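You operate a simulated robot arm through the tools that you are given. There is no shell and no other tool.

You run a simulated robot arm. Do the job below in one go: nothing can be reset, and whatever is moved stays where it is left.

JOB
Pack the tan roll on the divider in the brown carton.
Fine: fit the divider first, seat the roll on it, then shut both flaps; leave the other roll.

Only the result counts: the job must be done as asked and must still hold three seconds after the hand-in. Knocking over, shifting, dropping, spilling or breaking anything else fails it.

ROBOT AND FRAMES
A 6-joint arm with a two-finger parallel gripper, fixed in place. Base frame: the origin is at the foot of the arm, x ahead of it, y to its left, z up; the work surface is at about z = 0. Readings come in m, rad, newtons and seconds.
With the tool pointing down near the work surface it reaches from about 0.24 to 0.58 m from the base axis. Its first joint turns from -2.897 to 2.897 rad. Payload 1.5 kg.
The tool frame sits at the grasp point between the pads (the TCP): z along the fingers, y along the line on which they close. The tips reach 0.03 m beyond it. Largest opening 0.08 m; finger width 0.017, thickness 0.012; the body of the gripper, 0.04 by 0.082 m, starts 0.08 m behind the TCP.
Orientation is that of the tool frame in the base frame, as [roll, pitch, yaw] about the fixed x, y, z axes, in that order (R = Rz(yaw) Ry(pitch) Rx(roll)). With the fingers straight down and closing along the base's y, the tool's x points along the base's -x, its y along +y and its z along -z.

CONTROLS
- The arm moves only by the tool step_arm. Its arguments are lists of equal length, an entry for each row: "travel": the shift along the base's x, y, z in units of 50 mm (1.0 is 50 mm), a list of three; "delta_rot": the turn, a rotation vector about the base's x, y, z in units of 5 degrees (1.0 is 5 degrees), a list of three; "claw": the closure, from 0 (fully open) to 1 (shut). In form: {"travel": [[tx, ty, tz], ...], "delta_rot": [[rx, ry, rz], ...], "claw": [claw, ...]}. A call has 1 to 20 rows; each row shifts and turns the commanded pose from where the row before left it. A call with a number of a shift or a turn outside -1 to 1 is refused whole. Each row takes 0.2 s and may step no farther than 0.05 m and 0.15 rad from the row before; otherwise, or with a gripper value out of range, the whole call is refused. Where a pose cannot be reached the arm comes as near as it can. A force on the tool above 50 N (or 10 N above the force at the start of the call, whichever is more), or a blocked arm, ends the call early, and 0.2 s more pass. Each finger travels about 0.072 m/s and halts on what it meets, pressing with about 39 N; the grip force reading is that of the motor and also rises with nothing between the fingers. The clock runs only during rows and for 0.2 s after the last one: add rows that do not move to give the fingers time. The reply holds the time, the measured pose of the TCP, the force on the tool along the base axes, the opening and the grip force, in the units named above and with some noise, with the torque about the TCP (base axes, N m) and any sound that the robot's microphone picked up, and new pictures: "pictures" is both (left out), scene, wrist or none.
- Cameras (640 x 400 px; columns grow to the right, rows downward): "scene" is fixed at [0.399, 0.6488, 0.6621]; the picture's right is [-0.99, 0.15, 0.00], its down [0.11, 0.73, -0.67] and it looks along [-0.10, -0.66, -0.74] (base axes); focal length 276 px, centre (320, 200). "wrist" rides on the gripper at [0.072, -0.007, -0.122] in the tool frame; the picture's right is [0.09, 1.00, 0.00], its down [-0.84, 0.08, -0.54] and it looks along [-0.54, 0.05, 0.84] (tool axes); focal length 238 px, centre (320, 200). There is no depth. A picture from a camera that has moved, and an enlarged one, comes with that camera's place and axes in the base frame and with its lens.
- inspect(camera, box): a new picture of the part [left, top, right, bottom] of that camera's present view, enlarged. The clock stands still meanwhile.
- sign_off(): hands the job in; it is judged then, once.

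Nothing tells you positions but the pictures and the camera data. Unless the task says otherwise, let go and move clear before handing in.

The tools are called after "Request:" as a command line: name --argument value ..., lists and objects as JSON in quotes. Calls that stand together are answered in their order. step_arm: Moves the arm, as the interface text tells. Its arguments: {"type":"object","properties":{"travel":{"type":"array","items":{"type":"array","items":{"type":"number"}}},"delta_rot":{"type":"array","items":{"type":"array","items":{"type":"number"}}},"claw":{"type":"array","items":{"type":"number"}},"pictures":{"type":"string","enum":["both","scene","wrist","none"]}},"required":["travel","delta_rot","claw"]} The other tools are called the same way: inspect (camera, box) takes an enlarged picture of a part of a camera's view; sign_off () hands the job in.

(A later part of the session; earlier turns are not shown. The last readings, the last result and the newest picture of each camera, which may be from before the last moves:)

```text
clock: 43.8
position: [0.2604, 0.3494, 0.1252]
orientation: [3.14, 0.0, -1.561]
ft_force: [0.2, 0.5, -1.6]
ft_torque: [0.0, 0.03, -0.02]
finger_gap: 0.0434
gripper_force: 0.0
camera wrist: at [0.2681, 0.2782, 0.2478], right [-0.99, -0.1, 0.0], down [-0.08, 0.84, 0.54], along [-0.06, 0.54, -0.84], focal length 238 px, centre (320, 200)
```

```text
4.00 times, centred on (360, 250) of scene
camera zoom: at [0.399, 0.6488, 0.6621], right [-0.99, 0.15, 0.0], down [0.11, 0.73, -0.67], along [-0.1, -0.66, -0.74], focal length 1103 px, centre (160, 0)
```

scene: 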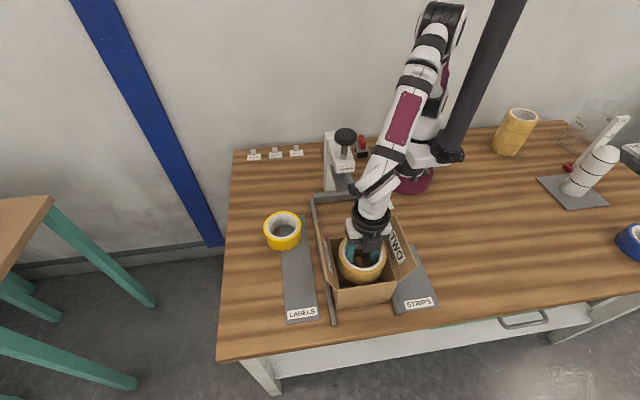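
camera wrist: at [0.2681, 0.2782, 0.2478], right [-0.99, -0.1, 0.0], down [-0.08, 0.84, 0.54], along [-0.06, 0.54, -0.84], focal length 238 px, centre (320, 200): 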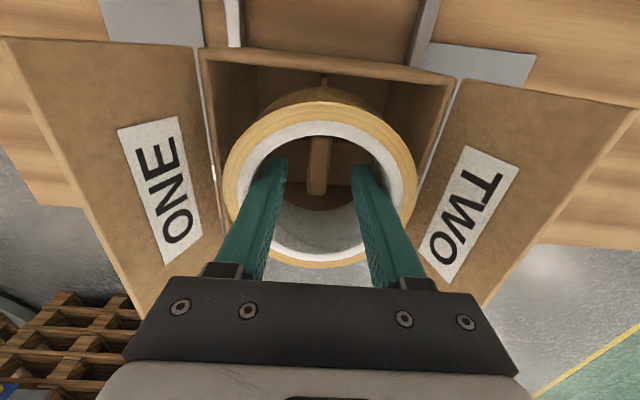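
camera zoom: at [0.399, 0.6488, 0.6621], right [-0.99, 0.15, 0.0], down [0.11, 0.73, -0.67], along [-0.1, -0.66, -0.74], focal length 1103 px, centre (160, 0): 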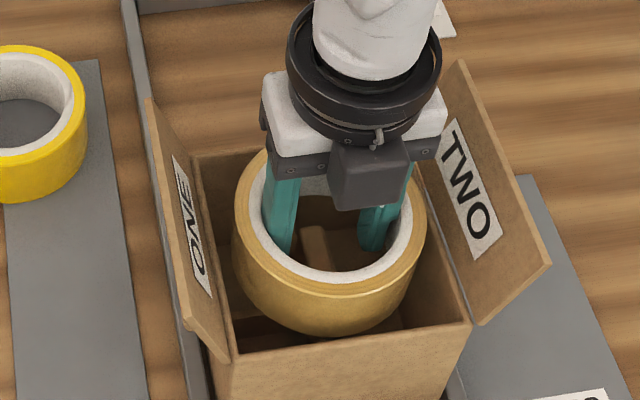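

Still no contact, and the roll looks centred in both axes. I'll keep lowering toward the divider.

Request:
step_arm --travel '[[0, 0, -0.1], [0, 0, -0.1], [0, 0, -0.1], [0, 0, -0.1], [0, 0, -0.1], [0, 0, -0.1], [0, 0, -0.1], [0, 0, -0.1], [0, 0, 0]]' --delta_rot '[[0, 0, 0], [0, 0, 0], [0, 0, 0], [0, 0, 0], [0, 0, 0], [0, 0, 0], [0, 0, 0], [0, 0, 0], [0, 0, 0]]' --claw '[0, 0, 0, 0, 0, 0, 0, 0, 0]' --pictures "both"

Request:
inspect --camera "wrist" --box '[180, 20, 460, 290]'

Request:
inspect --camera "scene" --box '[310, 200, 410, 300]'

```text
clock: 45.8
position: [0.2604, 0.3507, 0.0848]
orientation: [3.14, 0.001, -1.562]
ft_force: [0.6, 0.4, -1.6]
ft_torque: [0.0, -0.03, 0.02]
finger_gap: 0.0436
gripper_force: 0.2
camera wrist: at [0.2687, 0.2791, 0.2083], right [-0.99, -0.1, 0.0], down [-0.08, 0.84, 0.54], along [-0.06, 0.54, -0.84], focal length 238 px, centre (320, 200)
```

scene: 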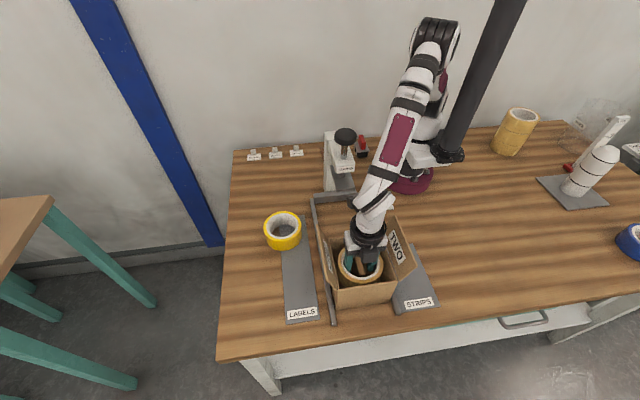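
wrist: 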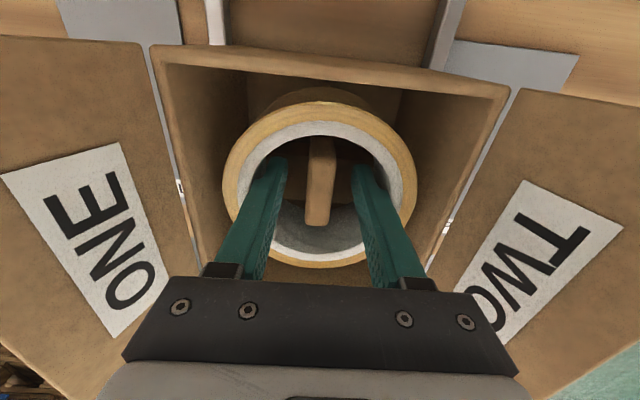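

```text
1.48 times, centred on (320, 155) of wrist
camera zoom: at [0.2687, 0.2791, 0.2083], right [-0.99, -0.1, 0.0], down [-0.08, 0.84, 0.54], along [-0.06, 0.54, -0.84], focal length 353 px, centre (320, 267)
```

zoom: 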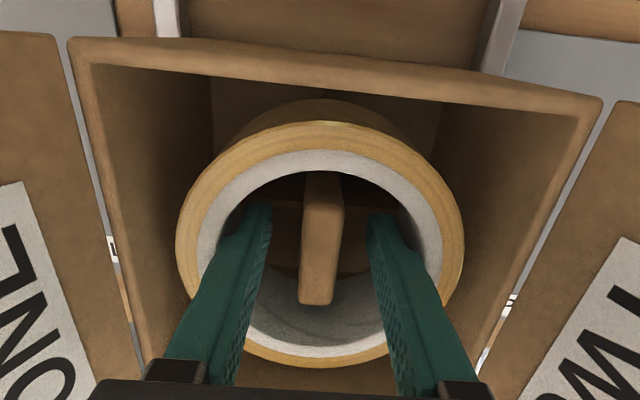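

```text
4.00 times, centred on (360, 250) of scene
camera zoom: at [0.399, 0.6488, 0.6621], right [-0.99, 0.15, 0.0], down [0.11, 0.73, -0.67], along [-0.1, -0.66, -0.74], focal length 1103 px, centre (160, 0)
```

zoom: 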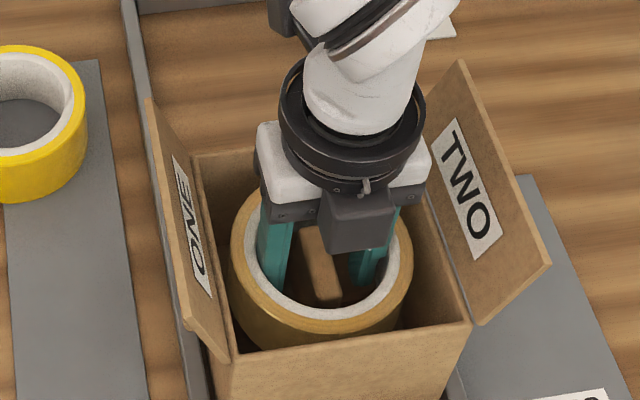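

The divider's block is now inside the roll's hole. I'll do the final lowering in small steps, watching for seating contact.

Request:
step_arm --travel '[[0, 0, -0.06], [0, 0, -0.06], [0, 0, -0.06], [0, 0, 0]]' --delta_rot '[[0, 0, 0], [0, 0, 0], [0, 0, 0], [0, 0, 0]]' --claw '[0, 0, 0, 0]' --pictures "none"

```text
clock: 46.8
position: [0.2597, 0.3503, 0.076]
orientation: [3.138, -0.002, -1.562]
ft_force: [1.2, 0.3, -1.6]
ft_torque: [0.02, -0.04, -0.03]
finger_gap: 0.0435
gripper_force: 0.1
```

Request:
step_arm --travel '[[0, 0, -0.04], [0, 0, -0.03], [0, 0, 0]]' --delta_rot '[[0, 0, 0], [0, 0, 0], [0, 0, 0]]' --claw '[0, 0, 0]' --pictures "none"

```text
clock: 47.6
position: [0.2593, 0.351, 0.0737]
orientation: [3.141, 0.001, -1.562]
ft_force: [0.4, 0.9, -1.3]
ft_torque: [0.04, 0.0, -0.02]
finger_gap: 0.0436
gripper_force: 0.1
```

Request:
step_arm --travel '[[0, 0, -0.03], [0, 0, 0]]' --delta_rot '[[0, 0, 0], [0, 0, 0]]' --claw '[0, 0]' --pictures "none"

```text
clock: 48.2
position: [0.2605, 0.3499, 0.0717]
orientation: [3.139, 0.0, -1.562]
ft_force: [-0.1, -0.4, -1.8]
ft_torque: [0.02, 0.02, 0.0]
finger_gap: 0.0436
gripper_force: 0.1
```

Request:
step_arm --travel '[[0, 0, -0.03], [0, 0, 0]]' --delta_rot '[[0, 0, 0], [0, 0, 0]]' --claw '[0, 0]' --pictures "both"

Request:
inspect --camera "wrist" --box '[180, 20, 460, 290]'

```text
clock: 48.8
position: [0.2601, 0.3499, 0.0706]
orientation: [3.14, 0.001, -1.56]
ft_force: [-0.6, -0.1, -2.4]
ft_torque: [-0.01, 0.0, 0.01]
finger_gap: 0.0434
gripper_force: 0.0
camera wrist: at [0.2687, 0.2785, 0.193], right [-0.99, -0.1, 0.0], down [-0.08, 0.84, 0.54], along [-0.06, 0.54, -0.84], focal length 238 px, centre (320, 200)
```

scene: 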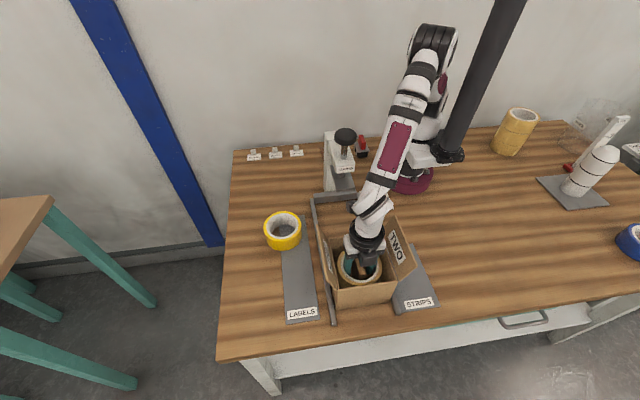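
wrist: 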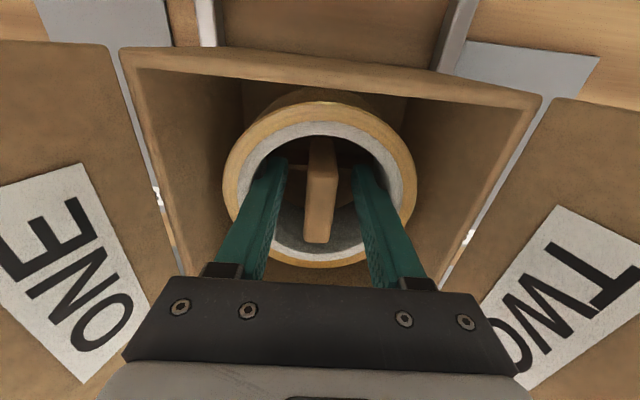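

```text
1.48 times, centred on (320, 155) of wrist
camera zoom: at [0.2687, 0.2785, 0.193], right [-0.99, -0.1, 0.0], down [-0.08, 0.84, 0.54], along [-0.06, 0.54, -0.84], focal length 353 px, centre (320, 267)
```

zoom: 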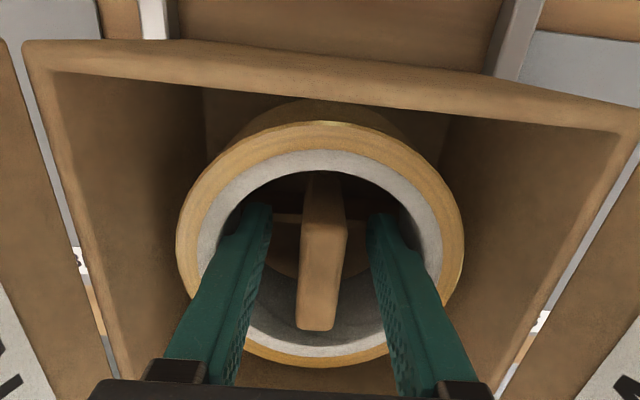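

Not seated yet (only the roll's weight on the sensor). I'll continue a little lower.

Request:
step_arm --travel '[[0, 0, -0.03], [0, 0, 0]]' --delta_rot '[[0, 0, 0], [0, 0, 0]]' --claw '[0, 0]' --pictures "none"

```text
clock: 49.4
position: [0.2607, 0.3508, 0.0687]
orientation: [3.14, 0.001, -1.563]
ft_force: [0.4, -0.5, 2.9]
ft_torque: [0.03, 0.03, 0.01]
finger_gap: 0.0436
gripper_force: 0.1
```

Seating contact detected (the force changed from −2 N to +3 N). I'll release by drawing the fingers inward, staying clear of the block.

Request:
step_arm --travel '[[0, 0, -0.01], [0, 0, 0], [0, 0, 0], [0, 0, 0], [0, 0, 0]]' --delta_rot '[[0, 0, 0], [0, 0, 0], [0, 0, 0], [0, 0, 0], [0, 0, 0]]' --claw '[0, 0.5, 0.58, 0.58, 0.58]' --pictures "both"

Request:
inspect --camera "wrist" --box '[180, 20, 460, 290]'

```text
clock: 50.6
position: [0.2608, 0.3515, 0.0676]
orientation: [3.14, 0.0, -1.563]
ft_force: [-0.1, -0.9, -0.5]
ft_torque: [0.0, -0.01, -0.01]
finger_gap: 0.0335
gripper_force: 0.1
camera wrist: at [0.2685, 0.2786, 0.1905], right [-0.99, -0.1, 0.0], down [-0.08, 0.84, 0.54], along [-0.06, 0.54, -0.84], focal length 238 px, centre (320, 200)
```

scene: 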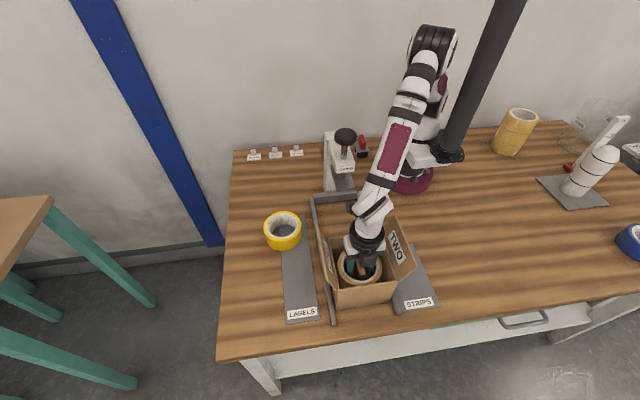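
wrist: 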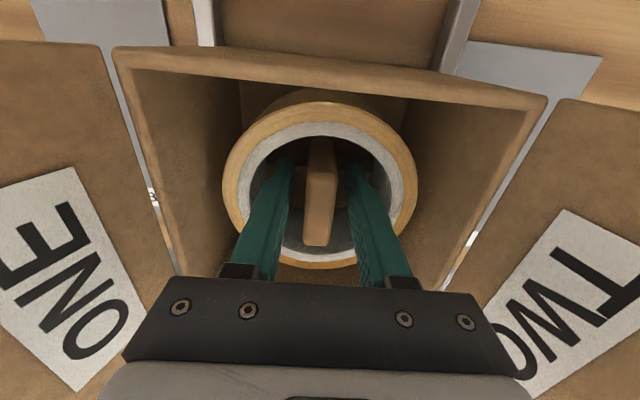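

```text
1.48 times, centred on (320, 155) of wrist
camera zoom: at [0.2685, 0.2786, 0.1905], right [-0.99, -0.1, 0.0], down [-0.08, 0.84, 0.54], along [-0.06, 0.54, -0.84], focal length 353 px, centre (320, 267)
```

zoom: 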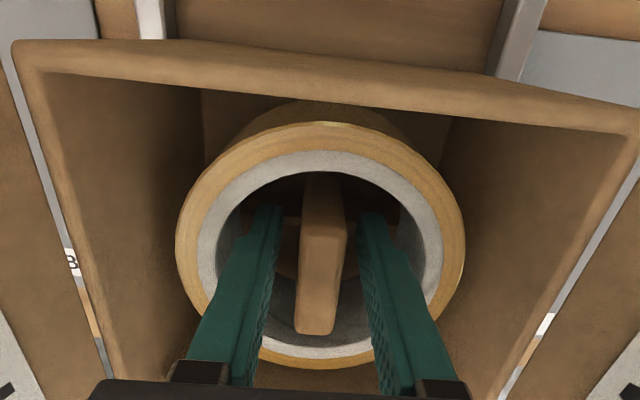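

Request:
step_arm --travel '[[0, 0, 0.1], [0, 0, 0.2], [0, 0, 0.3], [0, 0, 0.4], [0, 0, 0.5], [0, 0, 0.6], [0, 0, 0.7], [0, 0, 0.7], [0, 0, 0.7], [0, 0, 0.4], [0, 0, 0]]' --delta_rot '[[0, 0, 0], [0, 0, 0], [0, 0, 0], [0, 0, 0], [0, 0, 0], [0, 0, 0], [0, 0, 0], [0, 0, 0], [0, 0, 0], [0, 0, 0], [0, 0, 0]]' --claw '[0.58, 0.58, 0.58, 0.58, 0.58, 0.58, 0.58, 0.58, 0.58, 0.58, 0.58]' --pictures "both"

Request:
inspect --camera "wrist" --box '[180, 20, 460, 200]'

Request:
inspect --camera "scene" --box '[305, 195, 425, 315]'

```text
clock: 53.0
position: [0.26, 0.3511, 0.2987]
orientation: [3.14, 0.001, -1.561]
ft_force: [-0.3, -1.2, -0.2]
ft_torque: [0.02, 0.03, 0.0]
finger_gap: 0.0337
gripper_force: 0.1
camera wrist: at [0.2686, 0.2789, 0.4217], right [-0.99, -0.1, 0.0], down [-0.08, 0.84, 0.54], along [-0.06, 0.54, -0.84], focal length 238 px, centre (320, 200)
```

scene: 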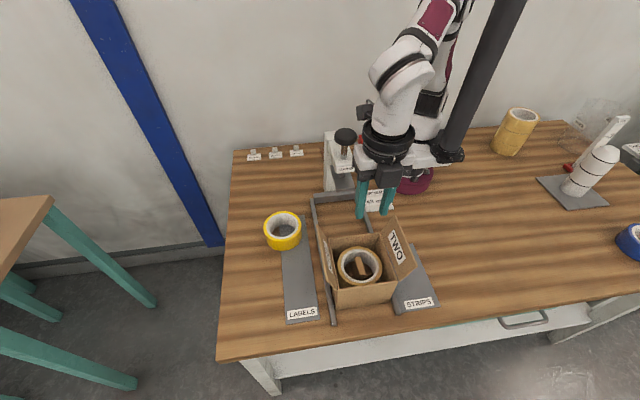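
wrist: 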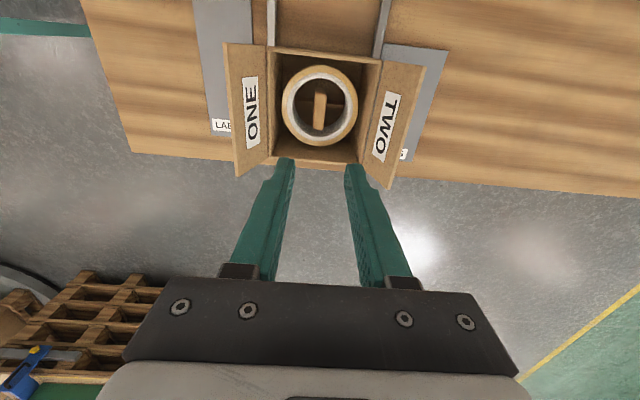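

```text
2.22 times, centred on (320, 110) of wrist
camera zoom: at [0.2686, 0.2789, 0.4217], right [-0.99, -0.1, 0.0], down [-0.08, 0.84, 0.54], along [-0.06, 0.54, -0.84], focal length 530 px, centre (320, 400)
```

zoom: 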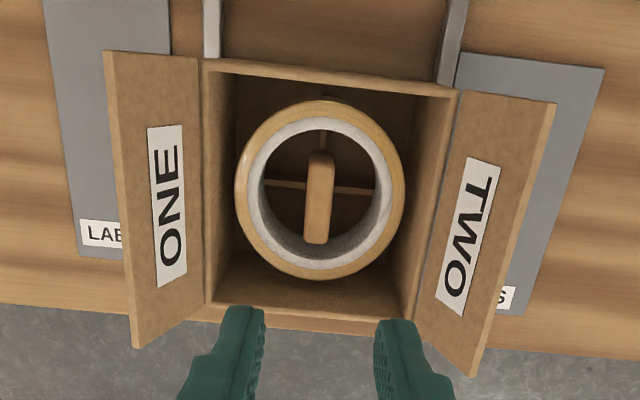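

```text
3.33 times, centred on (365, 255) of scene
camera zoom: at [0.399, 0.6488, 0.6621], right [-0.99, 0.15, 0.0], down [0.11, 0.73, -0.67], along [-0.1, -0.66, -0.74], focal length 919 px, centre (170, 17)
```

zoom: 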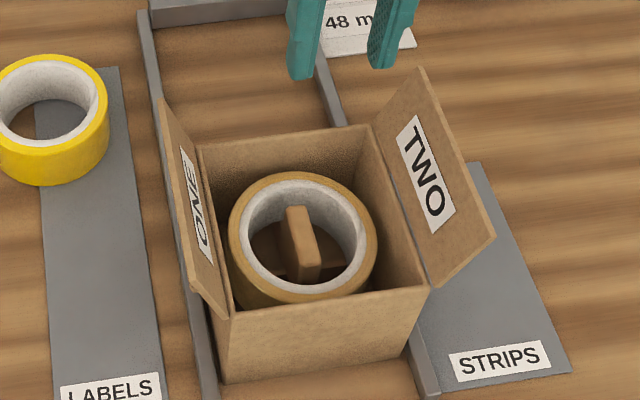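

The tan roll is seated level on the divider with the block inside its hole. The flaps are about 66 mm long and lean 24° outward. Flap ONE's hinge is near x 0.326 and flap TWO's near x 0.197, both at z about 0.112. With fingers closed, I'll go to the outer side of flap ONE.

Request:
step_arm --travel '[[0.3, 0, 0], [0.48, 0, -0.08], [0.48, 0, -0.1], [0.48, 0, -0.1], [0.48, 0, -0.1], [0.48, 0, -0.1], [0, 0, -0.3], [0, 0, -0.4], [0, 0, -0.4], [0, 0, -0.4], [0, 0, -0.4], [0, 0, 0], [0, 0, 0]]' --delta_rot '[[0, 0, 0], [0, 0, 0], [0, 0, 0], [0, 0, 0], [0, 0, 0], [0, 0, 0], [0, 0, 0], [0, 0, 0], [0, 0, 0], [0, 0, 0], [0, 0, 0], [0, 0, 0], [0, 0, 0]]' --claw '[0.7, 0.8, 0.9, 1, 1, 1, 1, 1, 1, 1, 1, 1, 1]' --pictures "both"

Request:
inspect --camera "scene" --box '[270, 180, 410, 310]'

Request:
inspect --camera "wrist" --box '[240, 40, 480, 240]'

```text
clock: 55.8
position: [0.3949, 0.3503, 0.1784]
orientation: [3.14, 0.0, -1.563]
ft_force: [0.4, 0.2, -1.1]
ft_torque: [-0.01, -0.01, -0.02]
finger_gap: 0.0
gripper_force: 21.4
camera wrist: at [0.4039, 0.2785, 0.3009], right [-0.99, -0.1, 0.0], down [-0.08, 0.84, 0.54], along [-0.06, 0.54, -0.84], focal length 238 px, centre (320, 200)
```

scene: 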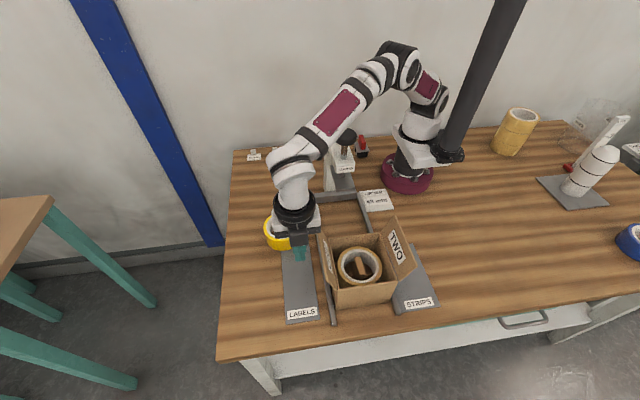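
wrist: 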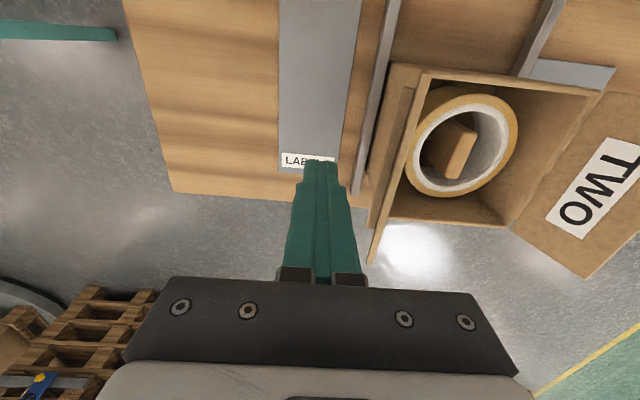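

```text
3.08 times, centred on (340, 245) of scene
camera zoom: at [0.399, 0.6488, 0.6621], right [-0.99, 0.15, 0.0], down [0.11, 0.73, -0.67], along [-0.1, -0.66, -0.74], focal length 849 px, centre (258, 62)
```

zoom: 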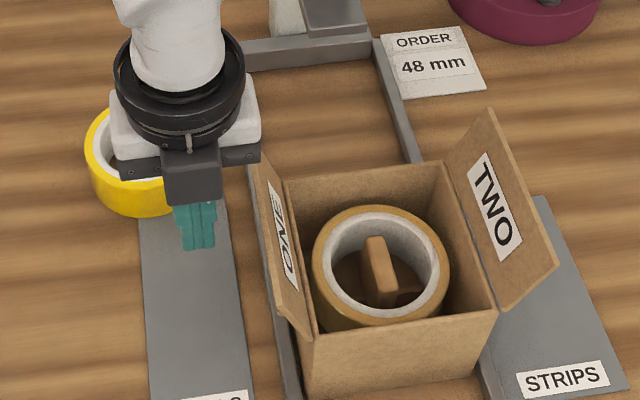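

```text
2.00 times, centred on (360, 140) of wrist
camera zoom: at [0.4039, 0.2785, 0.3009], right [-0.99, -0.1, 0.0], down [-0.08, 0.84, 0.54], along [-0.06, 0.54, -0.84], focal length 477 px, centre (240, 320)
```

zoom: 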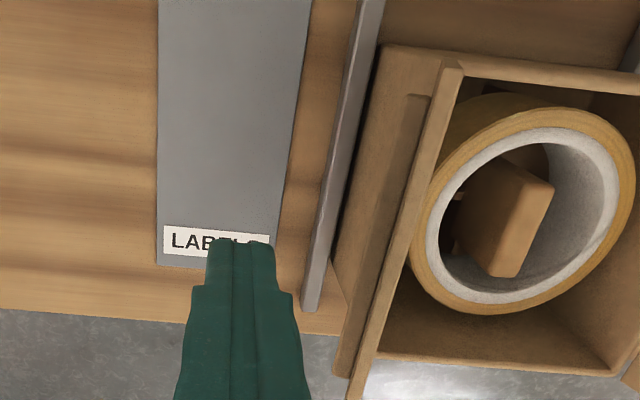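

Request:
step_arm --travel '[[-0.1, 0, 0], [-0.1, 0, 0], [-0.1, 0, 0], [-0.1, 0, 0], [-0.1, 0, 0], [-0.1, 0, 0], [-0.1, 0, 0], [-0.1, 0, 0], [0, 0, 0]]' --delta_rot '[[0, 0, 0], [0, 0, 0], [0, 0, 0], [0, 0, 0], [0, 0, 0], [0, 0, 0], [0, 0, 0], [0, 0, 0], [0, 0, 0]]' --claw '[1, 1, 1, 1, 1, 1, 1, 1, 1]' --pictures "both"

Request:
inspect --camera "scene" --box '[270, 180, 410, 310]'

Request:
inspect --camera "wrist" --box '[240, 40, 480, 240]'

```text
clock: 57.8
position: [0.3564, 0.35, 0.1798]
orientation: [3.139, 0.001, -1.561]
ft_force: [1.0, 0.6, -0.1]
ft_torque: [0.02, 0.0, -0.04]
finger_gap: 0.0
gripper_force: 20.7
camera wrist: at [0.3643, 0.2781, 0.3025], right [-0.99, -0.1, 0.0], down [-0.08, 0.84, 0.54], along [-0.06, 0.54, -0.84], focal length 238 px, centre (320, 200)
```

scene: 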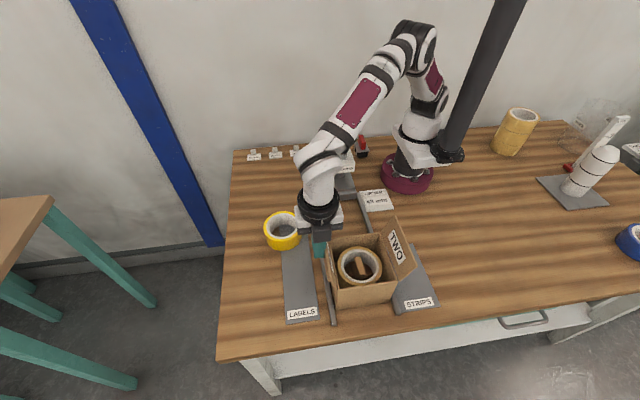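
wrist: 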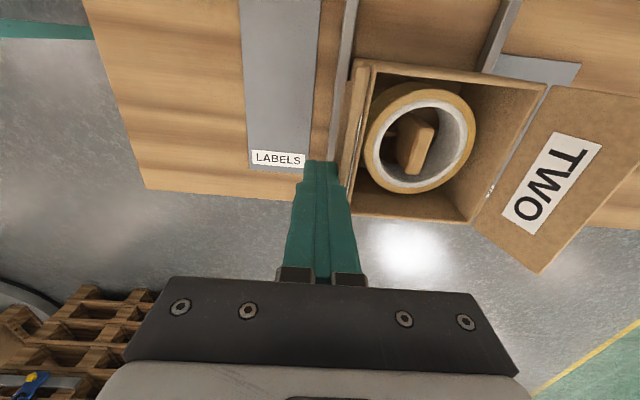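

```text
3.08 times, centred on (340, 245) of scene
camera zoom: at [0.399, 0.6488, 0.6621], right [-0.99, 0.15, 0.0], down [0.11, 0.73, -0.67], along [-0.1, -0.66, -0.74], focal length 849 px, centre (258, 62)
```

zoom: 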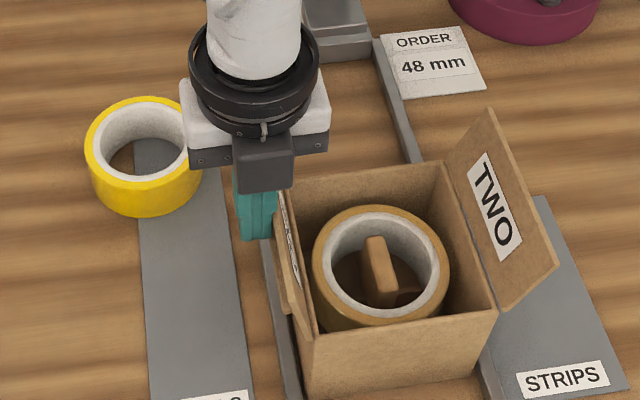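

```text
2.00 times, centred on (360, 140) of wrist
camera zoom: at [0.3643, 0.2781, 0.3025], right [-0.99, -0.1, 0.0], down [-0.08, 0.84, 0.54], along [-0.06, 0.54, -0.84], focal length 477 px, centre (240, 320)
```

zoom: 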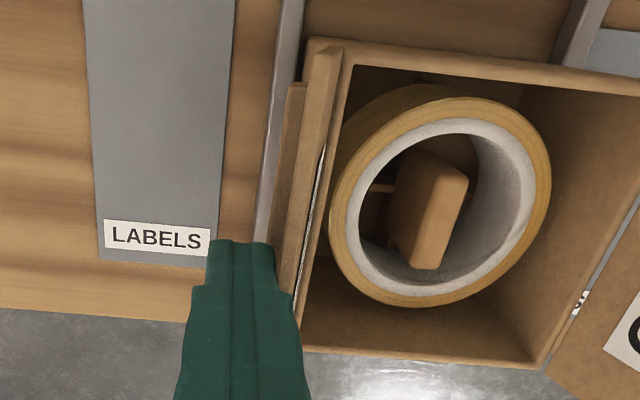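

Flap ONE swings with almost no force. I'll keep pushing it past vertical.

Request:
step_arm --travel '[[-0.11, 0, 0], [-0.11, 0, 0], [-0.11, 0, 0], [-0.11, 0, 0], [-0.13, 0, 0], [0, 0, 0]]' --delta_rot '[[0, 0, 0], [0, 0, 0], [0, 0, 0], [0, 0, 0], [0, 0, 0], [0, 0, 0]]' --claw '[1, 1, 1, 1, 1, 1]' --pictures "both"

Request:
inspect --camera "scene" --box '[290, 190, 420, 310]'

Request:
inspect --camera "wrist" --box '[240, 40, 480, 240]'

```text
clock: 59.2
position: [0.3274, 0.3498, 0.1797]
orientation: [3.139, 0.001, -1.56]
ft_force: [-0.4, 0.8, 1.5]
ft_torque: [0.01, 0.06, 0.02]
finger_gap: 0.0
gripper_force: 21.7
camera wrist: at [0.336, 0.2782, 0.3019], right [-0.99, -0.1, 0.0], down [-0.08, 0.84, 0.54], along [-0.06, 0.54, -0.84], focal length 238 px, centre (320, 200)
```

scene: 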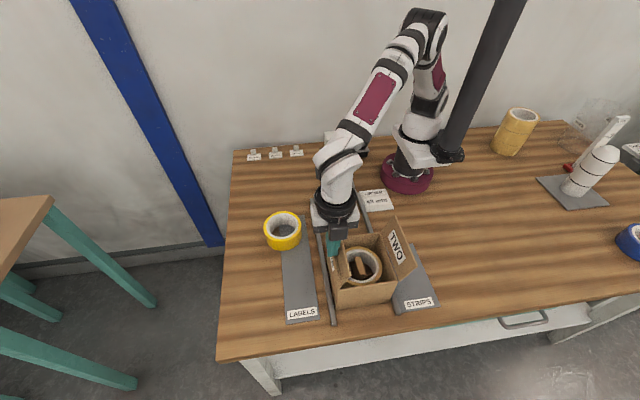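
wrist: 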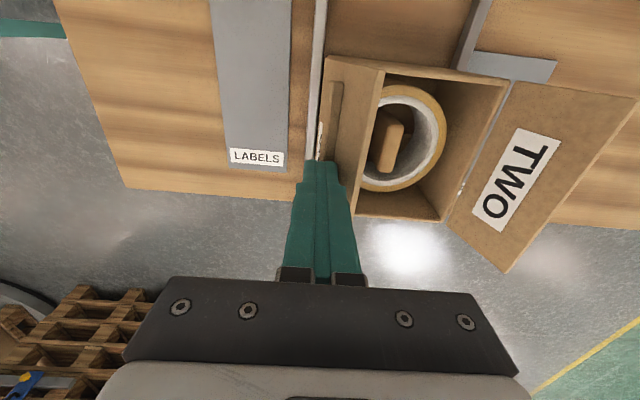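

```text
3.33 times, centred on (355, 250) of scene
camera zoom: at [0.399, 0.6488, 0.6621], right [-0.99, 0.15, 0.0], down [0.11, 0.73, -0.67], along [-0.1, -0.66, -0.74], focal length 919 px, centre (203, 33)
```

zoom: 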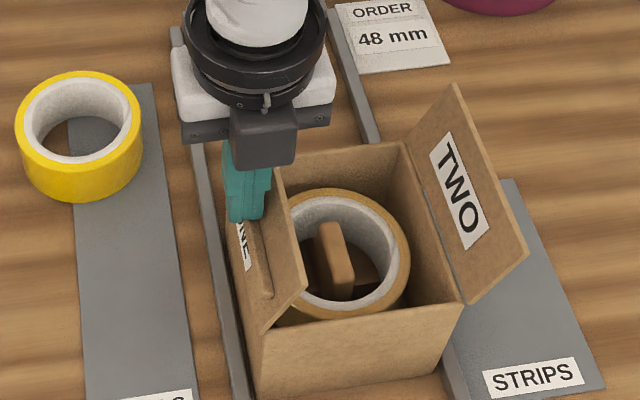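

```text
2.00 times, centred on (360, 140) of wrist
camera zoom: at [0.336, 0.2782, 0.3019], right [-0.99, -0.1, 0.0], down [-0.08, 0.84, 0.54], along [-0.06, 0.54, -0.84], focal length 477 px, centre (240, 320)
```

zoom: 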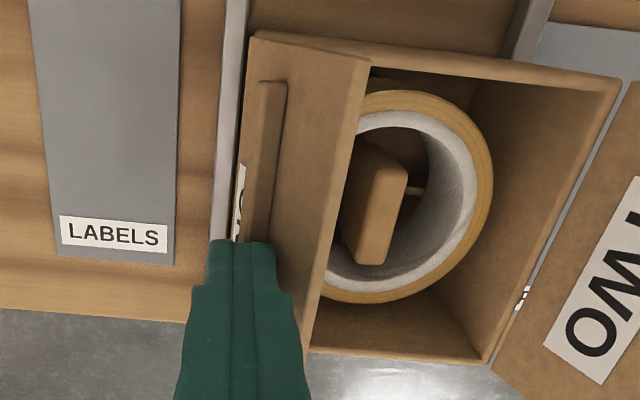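

Flap ONE is past vertical, leaning inward about 20°. I'll follow an arc around its hinge to fold it down.

Request:
step_arm --travel '[[-0.1, 0, -0.03], [-0.1, 0, -0.03], [-0.1, 0, -0.03], [-0.07, 0, -0.08], [-0.07, 0, -0.08], [-0.06, 0, -0.08], [0, 0, 0]]' --delta_rot '[[0, 0, 0], [0, 0, 0], [0, 0, 0], [0, 0, 0], [0, 0, 0], [0, 0, 0], [0, 0, 0]]' --claw '[1, 1, 1, 1, 1, 1, 1]' --pictures "both"

Request:
inspect --camera "scene" --box '[290, 190, 420, 310]'

Request:
inspect --camera "wrist" --box '[240, 40, 480, 240]'

```text
clock: 60.8
position: [0.3016, 0.3497, 0.1629]
orientation: [3.138, 0.0, -1.562]
ft_force: [-0.5, 0.1, 0.0]
ft_torque: [0.02, -0.01, -0.03]
finger_gap: 0.0
gripper_force: 21.1
camera wrist: at [0.3097, 0.2784, 0.2847], right [-0.99, -0.1, 0.0], down [-0.08, 0.84, 0.54], along [-0.06, 0.54, -0.84], focal length 238 px, centre (320, 200)
```

scene: 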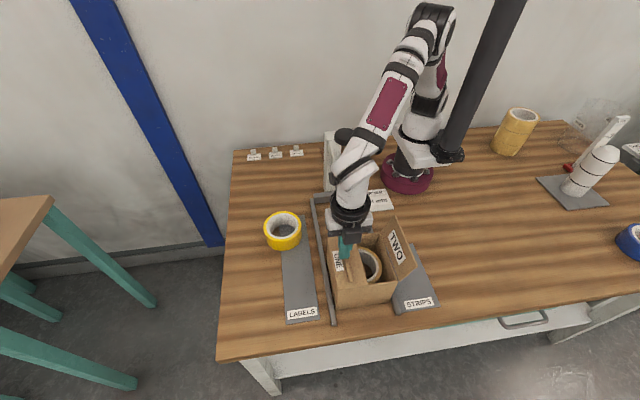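
wrist: 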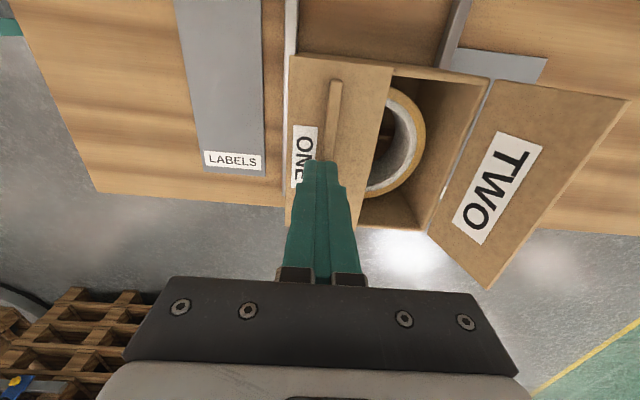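

```text
3.33 times, centred on (355, 250) of scene
camera zoom: at [0.399, 0.6488, 0.6621], right [-0.99, 0.15, 0.0], down [0.11, 0.73, -0.67], along [-0.1, -0.66, -0.74], focal length 919 px, centre (203, 33)
```

zoom: 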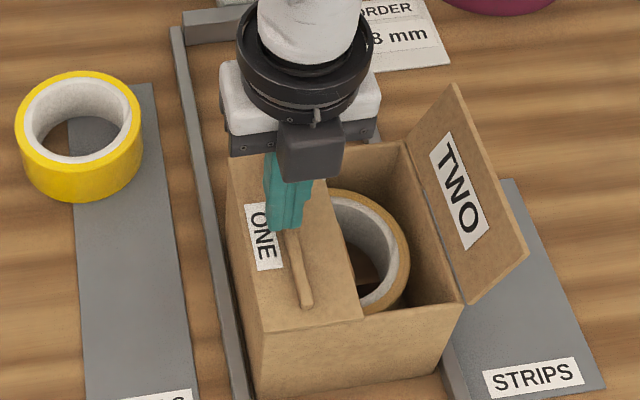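

```text
2.00 times, centred on (360, 140) of wrist
camera zoom: at [0.3097, 0.2784, 0.2847], right [-0.99, -0.1, 0.0], down [-0.08, 0.84, 0.54], along [-0.06, 0.54, -0.84], focal length 477 px, centre (240, 320)
```

zoom: 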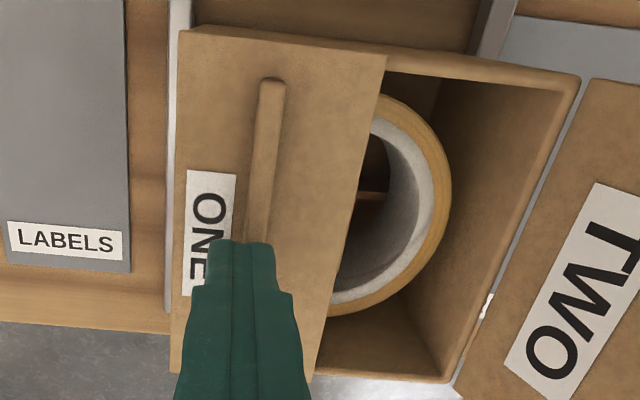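

Flap ONE is folding down well. I'll continue the last part of the arc gently.

Request:
step_arm --travel '[[-0.03, 0, -0.07], [-0.03, 0, -0.07], [-0.02, 0, -0.06], [0, 0, 0]]' --delta_rot '[[0, 0, 0], [0, 0, 0], [0, 0, 0], [0, 0, 0]]' --claw '[1, 1, 1, 1]' --pictures "both"

Request:
inspect --camera "scene" --box '[290, 190, 420, 310]'

Request:
inspect --camera "wrist" --box '[240, 40, 480, 240]'

```text
clock: 61.8
position: [0.299, 0.3499, 0.1551]
orientation: [-3.137, 0.001, -1.565]
ft_force: [-4.1, -7.6, 19.3]
ft_torque: [-0.26, 0.15, 0.01]
finger_gap: 0.0003
gripper_force: 21.6
stopped in row 4: the force on the tool passed its limit at 52 N (the readings are from after the stop); the commanded pose is now the measured one
camera wrist: at [0.3065, 0.278, 0.278], right [-0.99, -0.1, 0.0], down [-0.09, 0.83, 0.55], along [-0.05, 0.54, -0.84], focal length 238 px, centre (320, 200)
```

scene: 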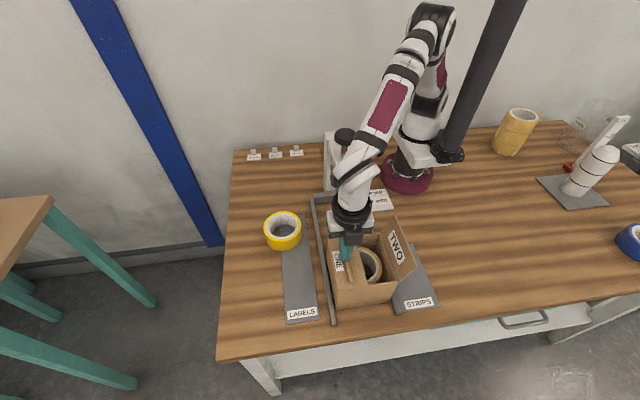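
wrist: 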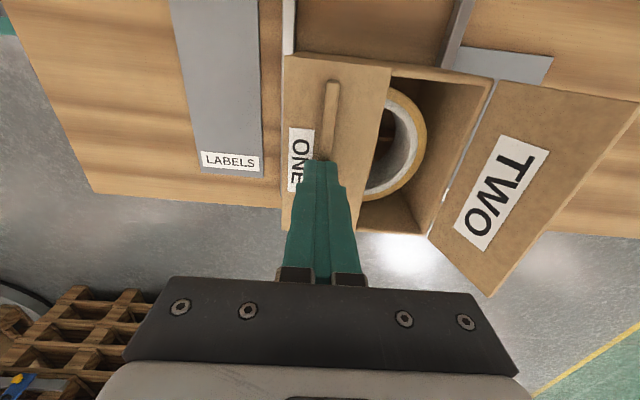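

```text
3.33 times, centred on (355, 250) of scene
camera zoom: at [0.399, 0.6488, 0.6621], right [-0.99, 0.15, 0.0], down [0.11, 0.73, -0.67], along [-0.1, -0.66, -0.74], focal length 919 px, centre (203, 33)
```

zoom: 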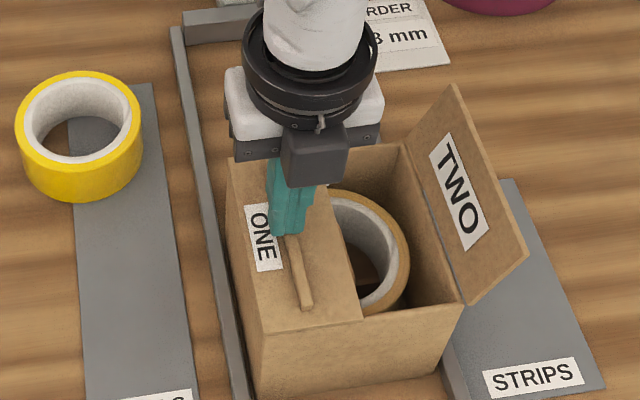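

```text
2.00 times, centred on (360, 140) of wrist
camera zoom: at [0.3065, 0.278, 0.278], right [-0.99, -0.1, 0.0], down [-0.09, 0.83, 0.55], along [-0.05, 0.54, -0.84], focal length 477 px, centre (240, 320)
```

zoom: 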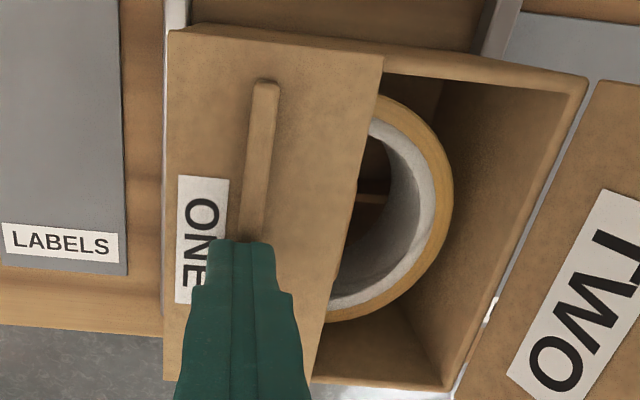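

The flap hit its stop at tip height about 0.125, counting the raised ridge on the flap. I'll back off upward and see whether flap ONE stays down.

Request:
step_arm --travel '[[0, 0, 0.05], [0, 0, 0.2], [0, 0, 0.4], [0, 0, 0.5], [0, 0, 0.6], [0, 0, 0.6], [0, 0, 0]]' --delta_rot '[[0, 0, 0], [0, 0, 0], [0, 0, 0], [0, 0, 0], [0, 0, 0], [0, 0, 0], [0, 0, 0]]' --claw '[1, 1, 1, 1, 1, 1, 1]' --pictures "both"

Request:
inspect --camera "scene" --box '[290, 190, 420, 310]'

Request:
inspect --camera "wrist" --box '[240, 40, 480, 240]'

```text
clock: 63.4
position: [0.3003, 0.3493, 0.2735]
orientation: [-3.137, 0.002, -1.562]
ft_force: [-0.1, -0.5, 0.1]
ft_torque: [0.01, 0.0, 0.02]
finger_gap: 0.0
gripper_force: 21.6
camera wrist: at [0.3075, 0.2775, 0.3958], right [-0.99, -0.1, 0.0], down [-0.09, 0.83, 0.54], along [-0.05, 0.54, -0.84], focal length 238 px, centre (320, 200)
```

scene: 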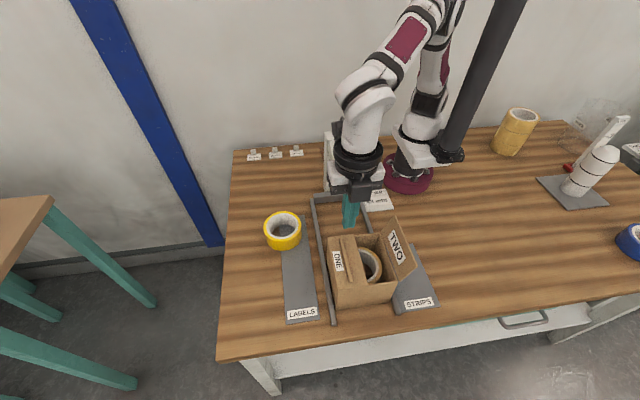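
wrist: 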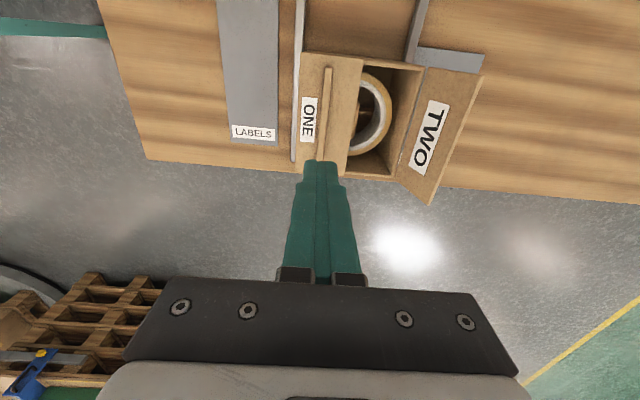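

```text
3.33 times, centred on (355, 250) of scene
camera zoom: at [0.399, 0.6488, 0.6621], right [-0.99, 0.15, 0.0], down [0.11, 0.73, -0.67], along [-0.1, -0.66, -0.74], focal length 919 px, centre (203, 33)
```

zoom: 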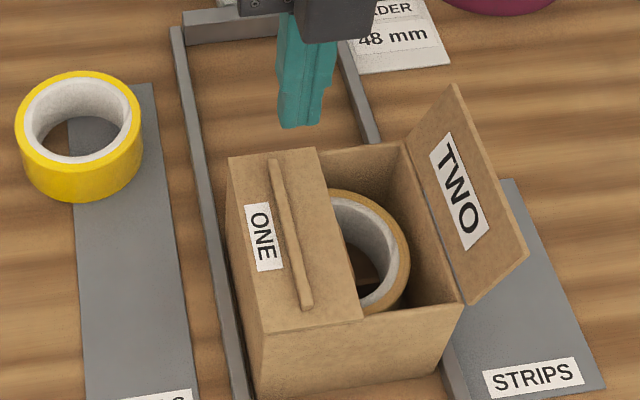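

```text
2.00 times, centred on (360, 140) of wrist
camera zoom: at [0.3075, 0.2775, 0.3958], right [-0.99, -0.1, 0.0], down [-0.09, 0.83, 0.54], along [-0.05, 0.54, -0.84], focal length 477 px, centre (240, 320)
```

zoom: 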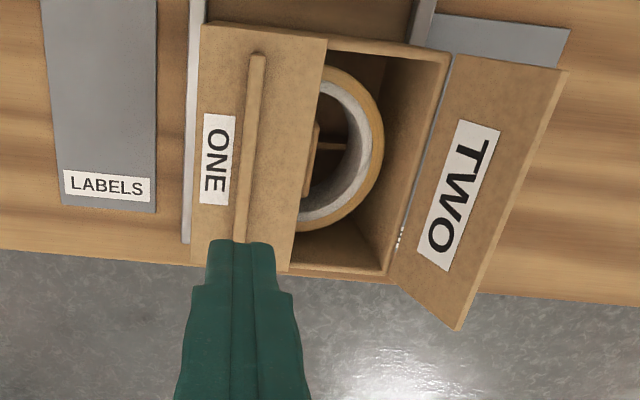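

Flap ONE lies flat at z about 0.116 and stays shut without support. Now I'll go over to the outer (−x) side of flap TWO.

Request:
step_arm --travel '[[-0.3, 0, 0], [-0.45, 0, 0], [-0.5, 0, 0], [-0.5, 0, 0], [-0.5, 0, 0], [-0.5, 0, 0], [-0.45, 0, 0], [-0.3, 0, 0], [0, 0, -0.3], [0, 0, -0.4], [0, 0, -0.4], [0, 0, -0.4], [0, 0, -0.39], [0, 0, 0], [0, 0, 0]]' --delta_rot '[[0, 0, 0], [0, 0, 0], [0, 0, 0], [0, 0, 0], [0, 0, 0], [0, 0, 0], [0, 0, 0], [0, 0, 0], [0, 0, 0], [0, 0, 0], [0, 0, 0], [0, 0, 0], [0, 0, 0], [0, 0, 0], [0, 0, 0]]' --claw '[1, 1, 1, 1, 1, 1, 1, 1, 1, 1, 1, 1, 1, 1, 1]' --pictures "both"

Request:
inspect --camera "scene" --box '[310, 190, 450, 310]'

Request:
inspect --camera "wrist" --box '[140, 40, 400, 240]'

```text
clock: 66.6
position: [0.1239, 0.3502, 0.1786]
orientation: [-3.138, 0.003, -1.564]
ft_force: [-0.8, -0.1, -0.3]
ft_torque: [0.0, 0.02, 0.05]
finger_gap: 0.0
gripper_force: 21.6
camera wrist: at [0.1321, 0.2778, 0.3007], right [-0.99, -0.1, 0.0], down [-0.09, 0.83, 0.54], along [-0.05, 0.54, -0.84], focal length 238 px, centre (320, 200)
```

scene: 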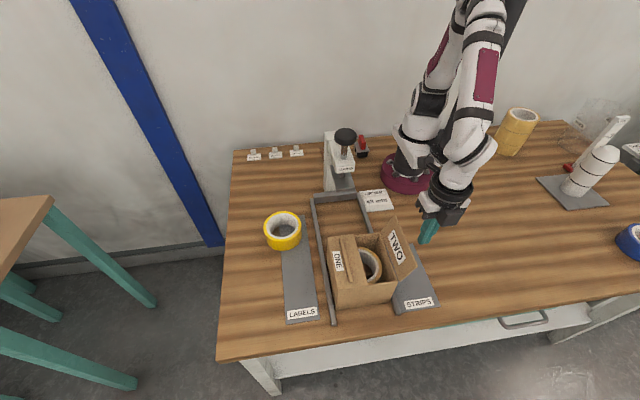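
wrist: 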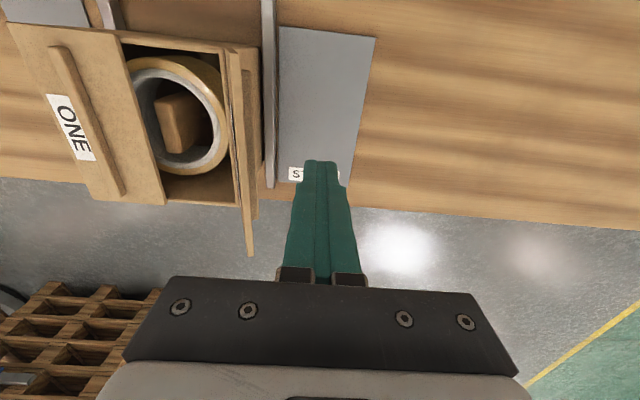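

```text
3.33 times, centred on (380, 250) of scene
camera zoom: at [0.399, 0.6488, 0.6621], right [-0.99, 0.15, 0.0], down [0.11, 0.73, -0.67], along [-0.1, -0.66, -0.74], focal length 919 px, centre (120, 33)
```

zoom: 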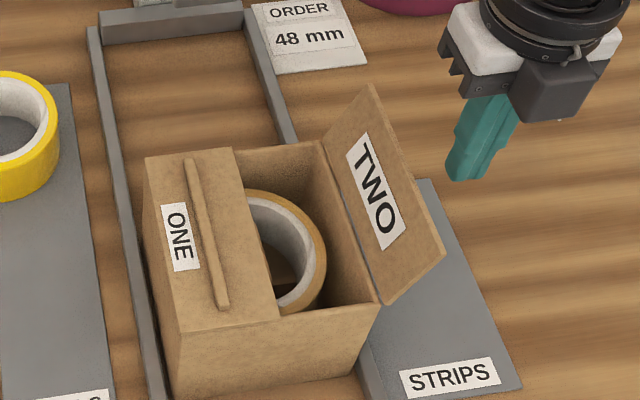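

```text
2.00 times, centred on (270, 140) of wrist
camera zoom: at [0.1321, 0.2778, 0.3007], right [-0.99, -0.1, 0.0], down [-0.09, 0.83, 0.54], along [-0.05, 0.54, -0.84], focal length 477 px, centre (420, 320)
```

zoom: 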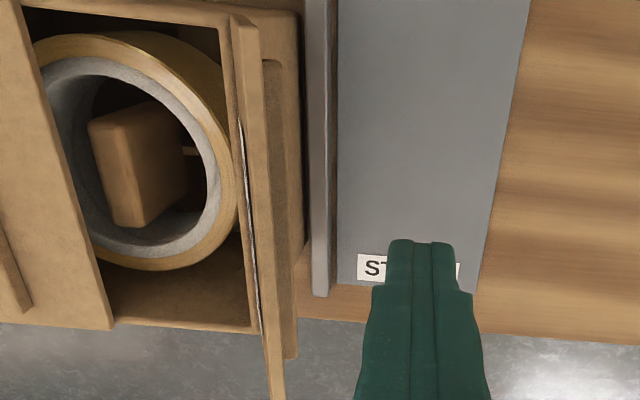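

I'm on the outer side of flap TWO with clearance. I'll push it inward past vertical as I did with flap ONE.

Request:
step_arm --travel '[[0.1, 0, 0], [0.1, 0, 0], [0.1, 0, 0], [0.1, 0, 0], [0.1, 0, 0], [0.1, 0, 0], [0.1, 0, 0], [0.1, 0, 0], [0.1, 0, 0], [0.1, 0, 0], [0.1, 0, 0], [0.1, 0, 0], [0.1, 0, 0], [0.12, 0, 0], [0, 0, 0]]' --delta_rot '[[0, 0, 0], [0, 0, 0], [0, 0, 0], [0, 0, 0], [0, 0, 0], [0, 0, 0], [0, 0, 0], [0, 0, 0], [0, 0, 0], [0, 0, 0], [0, 0, 0], [0, 0, 0], [0, 0, 0], [0, 0, 0], [0, 0, 0]]' --claw '[1, 1, 1, 1, 1, 1, 1, 1, 1, 1, 1, 1, 1, 1, 1]' --pictures "both"

Request:
inspect --camera "scene" --box '[310, 190, 450, 310]'

Request:
inspect --camera "wrist" --box '[140, 40, 400, 240]'

```text
clock: 69.8
position: [0.1954, 0.35, 0.1789]
orientation: [-3.138, 0.003, -1.562]
ft_force: [-0.2, 2.4, 4.8]
ft_torque: [0.0, -0.02, 0.04]
finger_gap: 0.0
gripper_force: 20.9
camera wrist: at [0.2034, 0.2782, 0.3011], right [-0.99, -0.1, 0.0], down [-0.09, 0.83, 0.54], along [-0.05, 0.54, -0.84], focal length 238 px, centre (320, 200)
```

scene: 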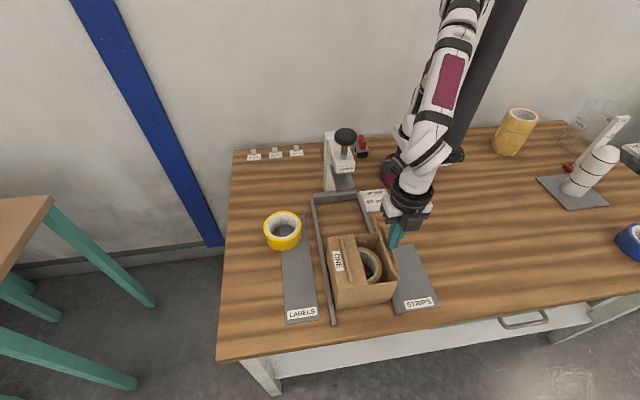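
wrist: 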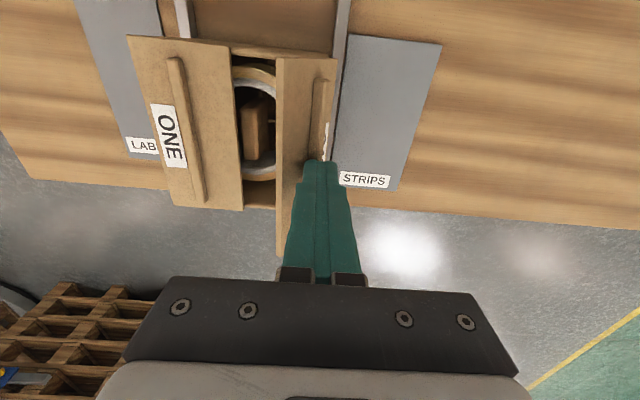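

```text
3.33 times, centred on (380, 250) of scene
camera zoom: at [0.399, 0.6488, 0.6621], right [-0.99, 0.15, 0.0], down [0.11, 0.73, -0.67], along [-0.1, -0.66, -0.74], focal length 919 px, centre (120, 33)
```

zoom: 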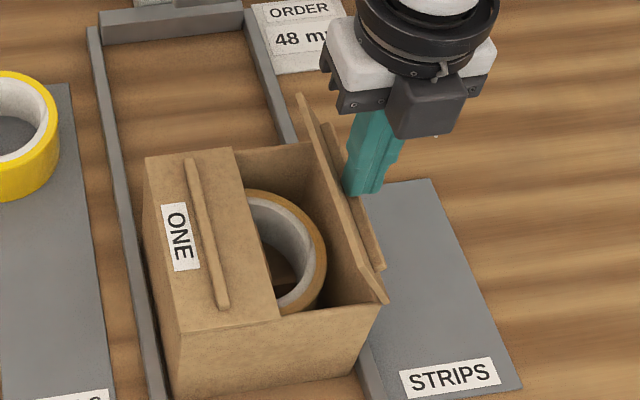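

```text
2.00 times, centred on (270, 140) of wrist
camera zoom: at [0.2034, 0.2782, 0.3011], right [-0.99, -0.1, 0.0], down [-0.09, 0.83, 0.54], along [-0.05, 0.54, -0.84], focal length 477 px, centre (420, 320)
```

zoom: 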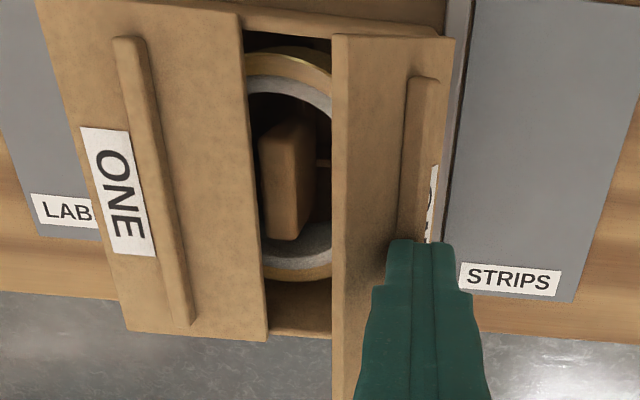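

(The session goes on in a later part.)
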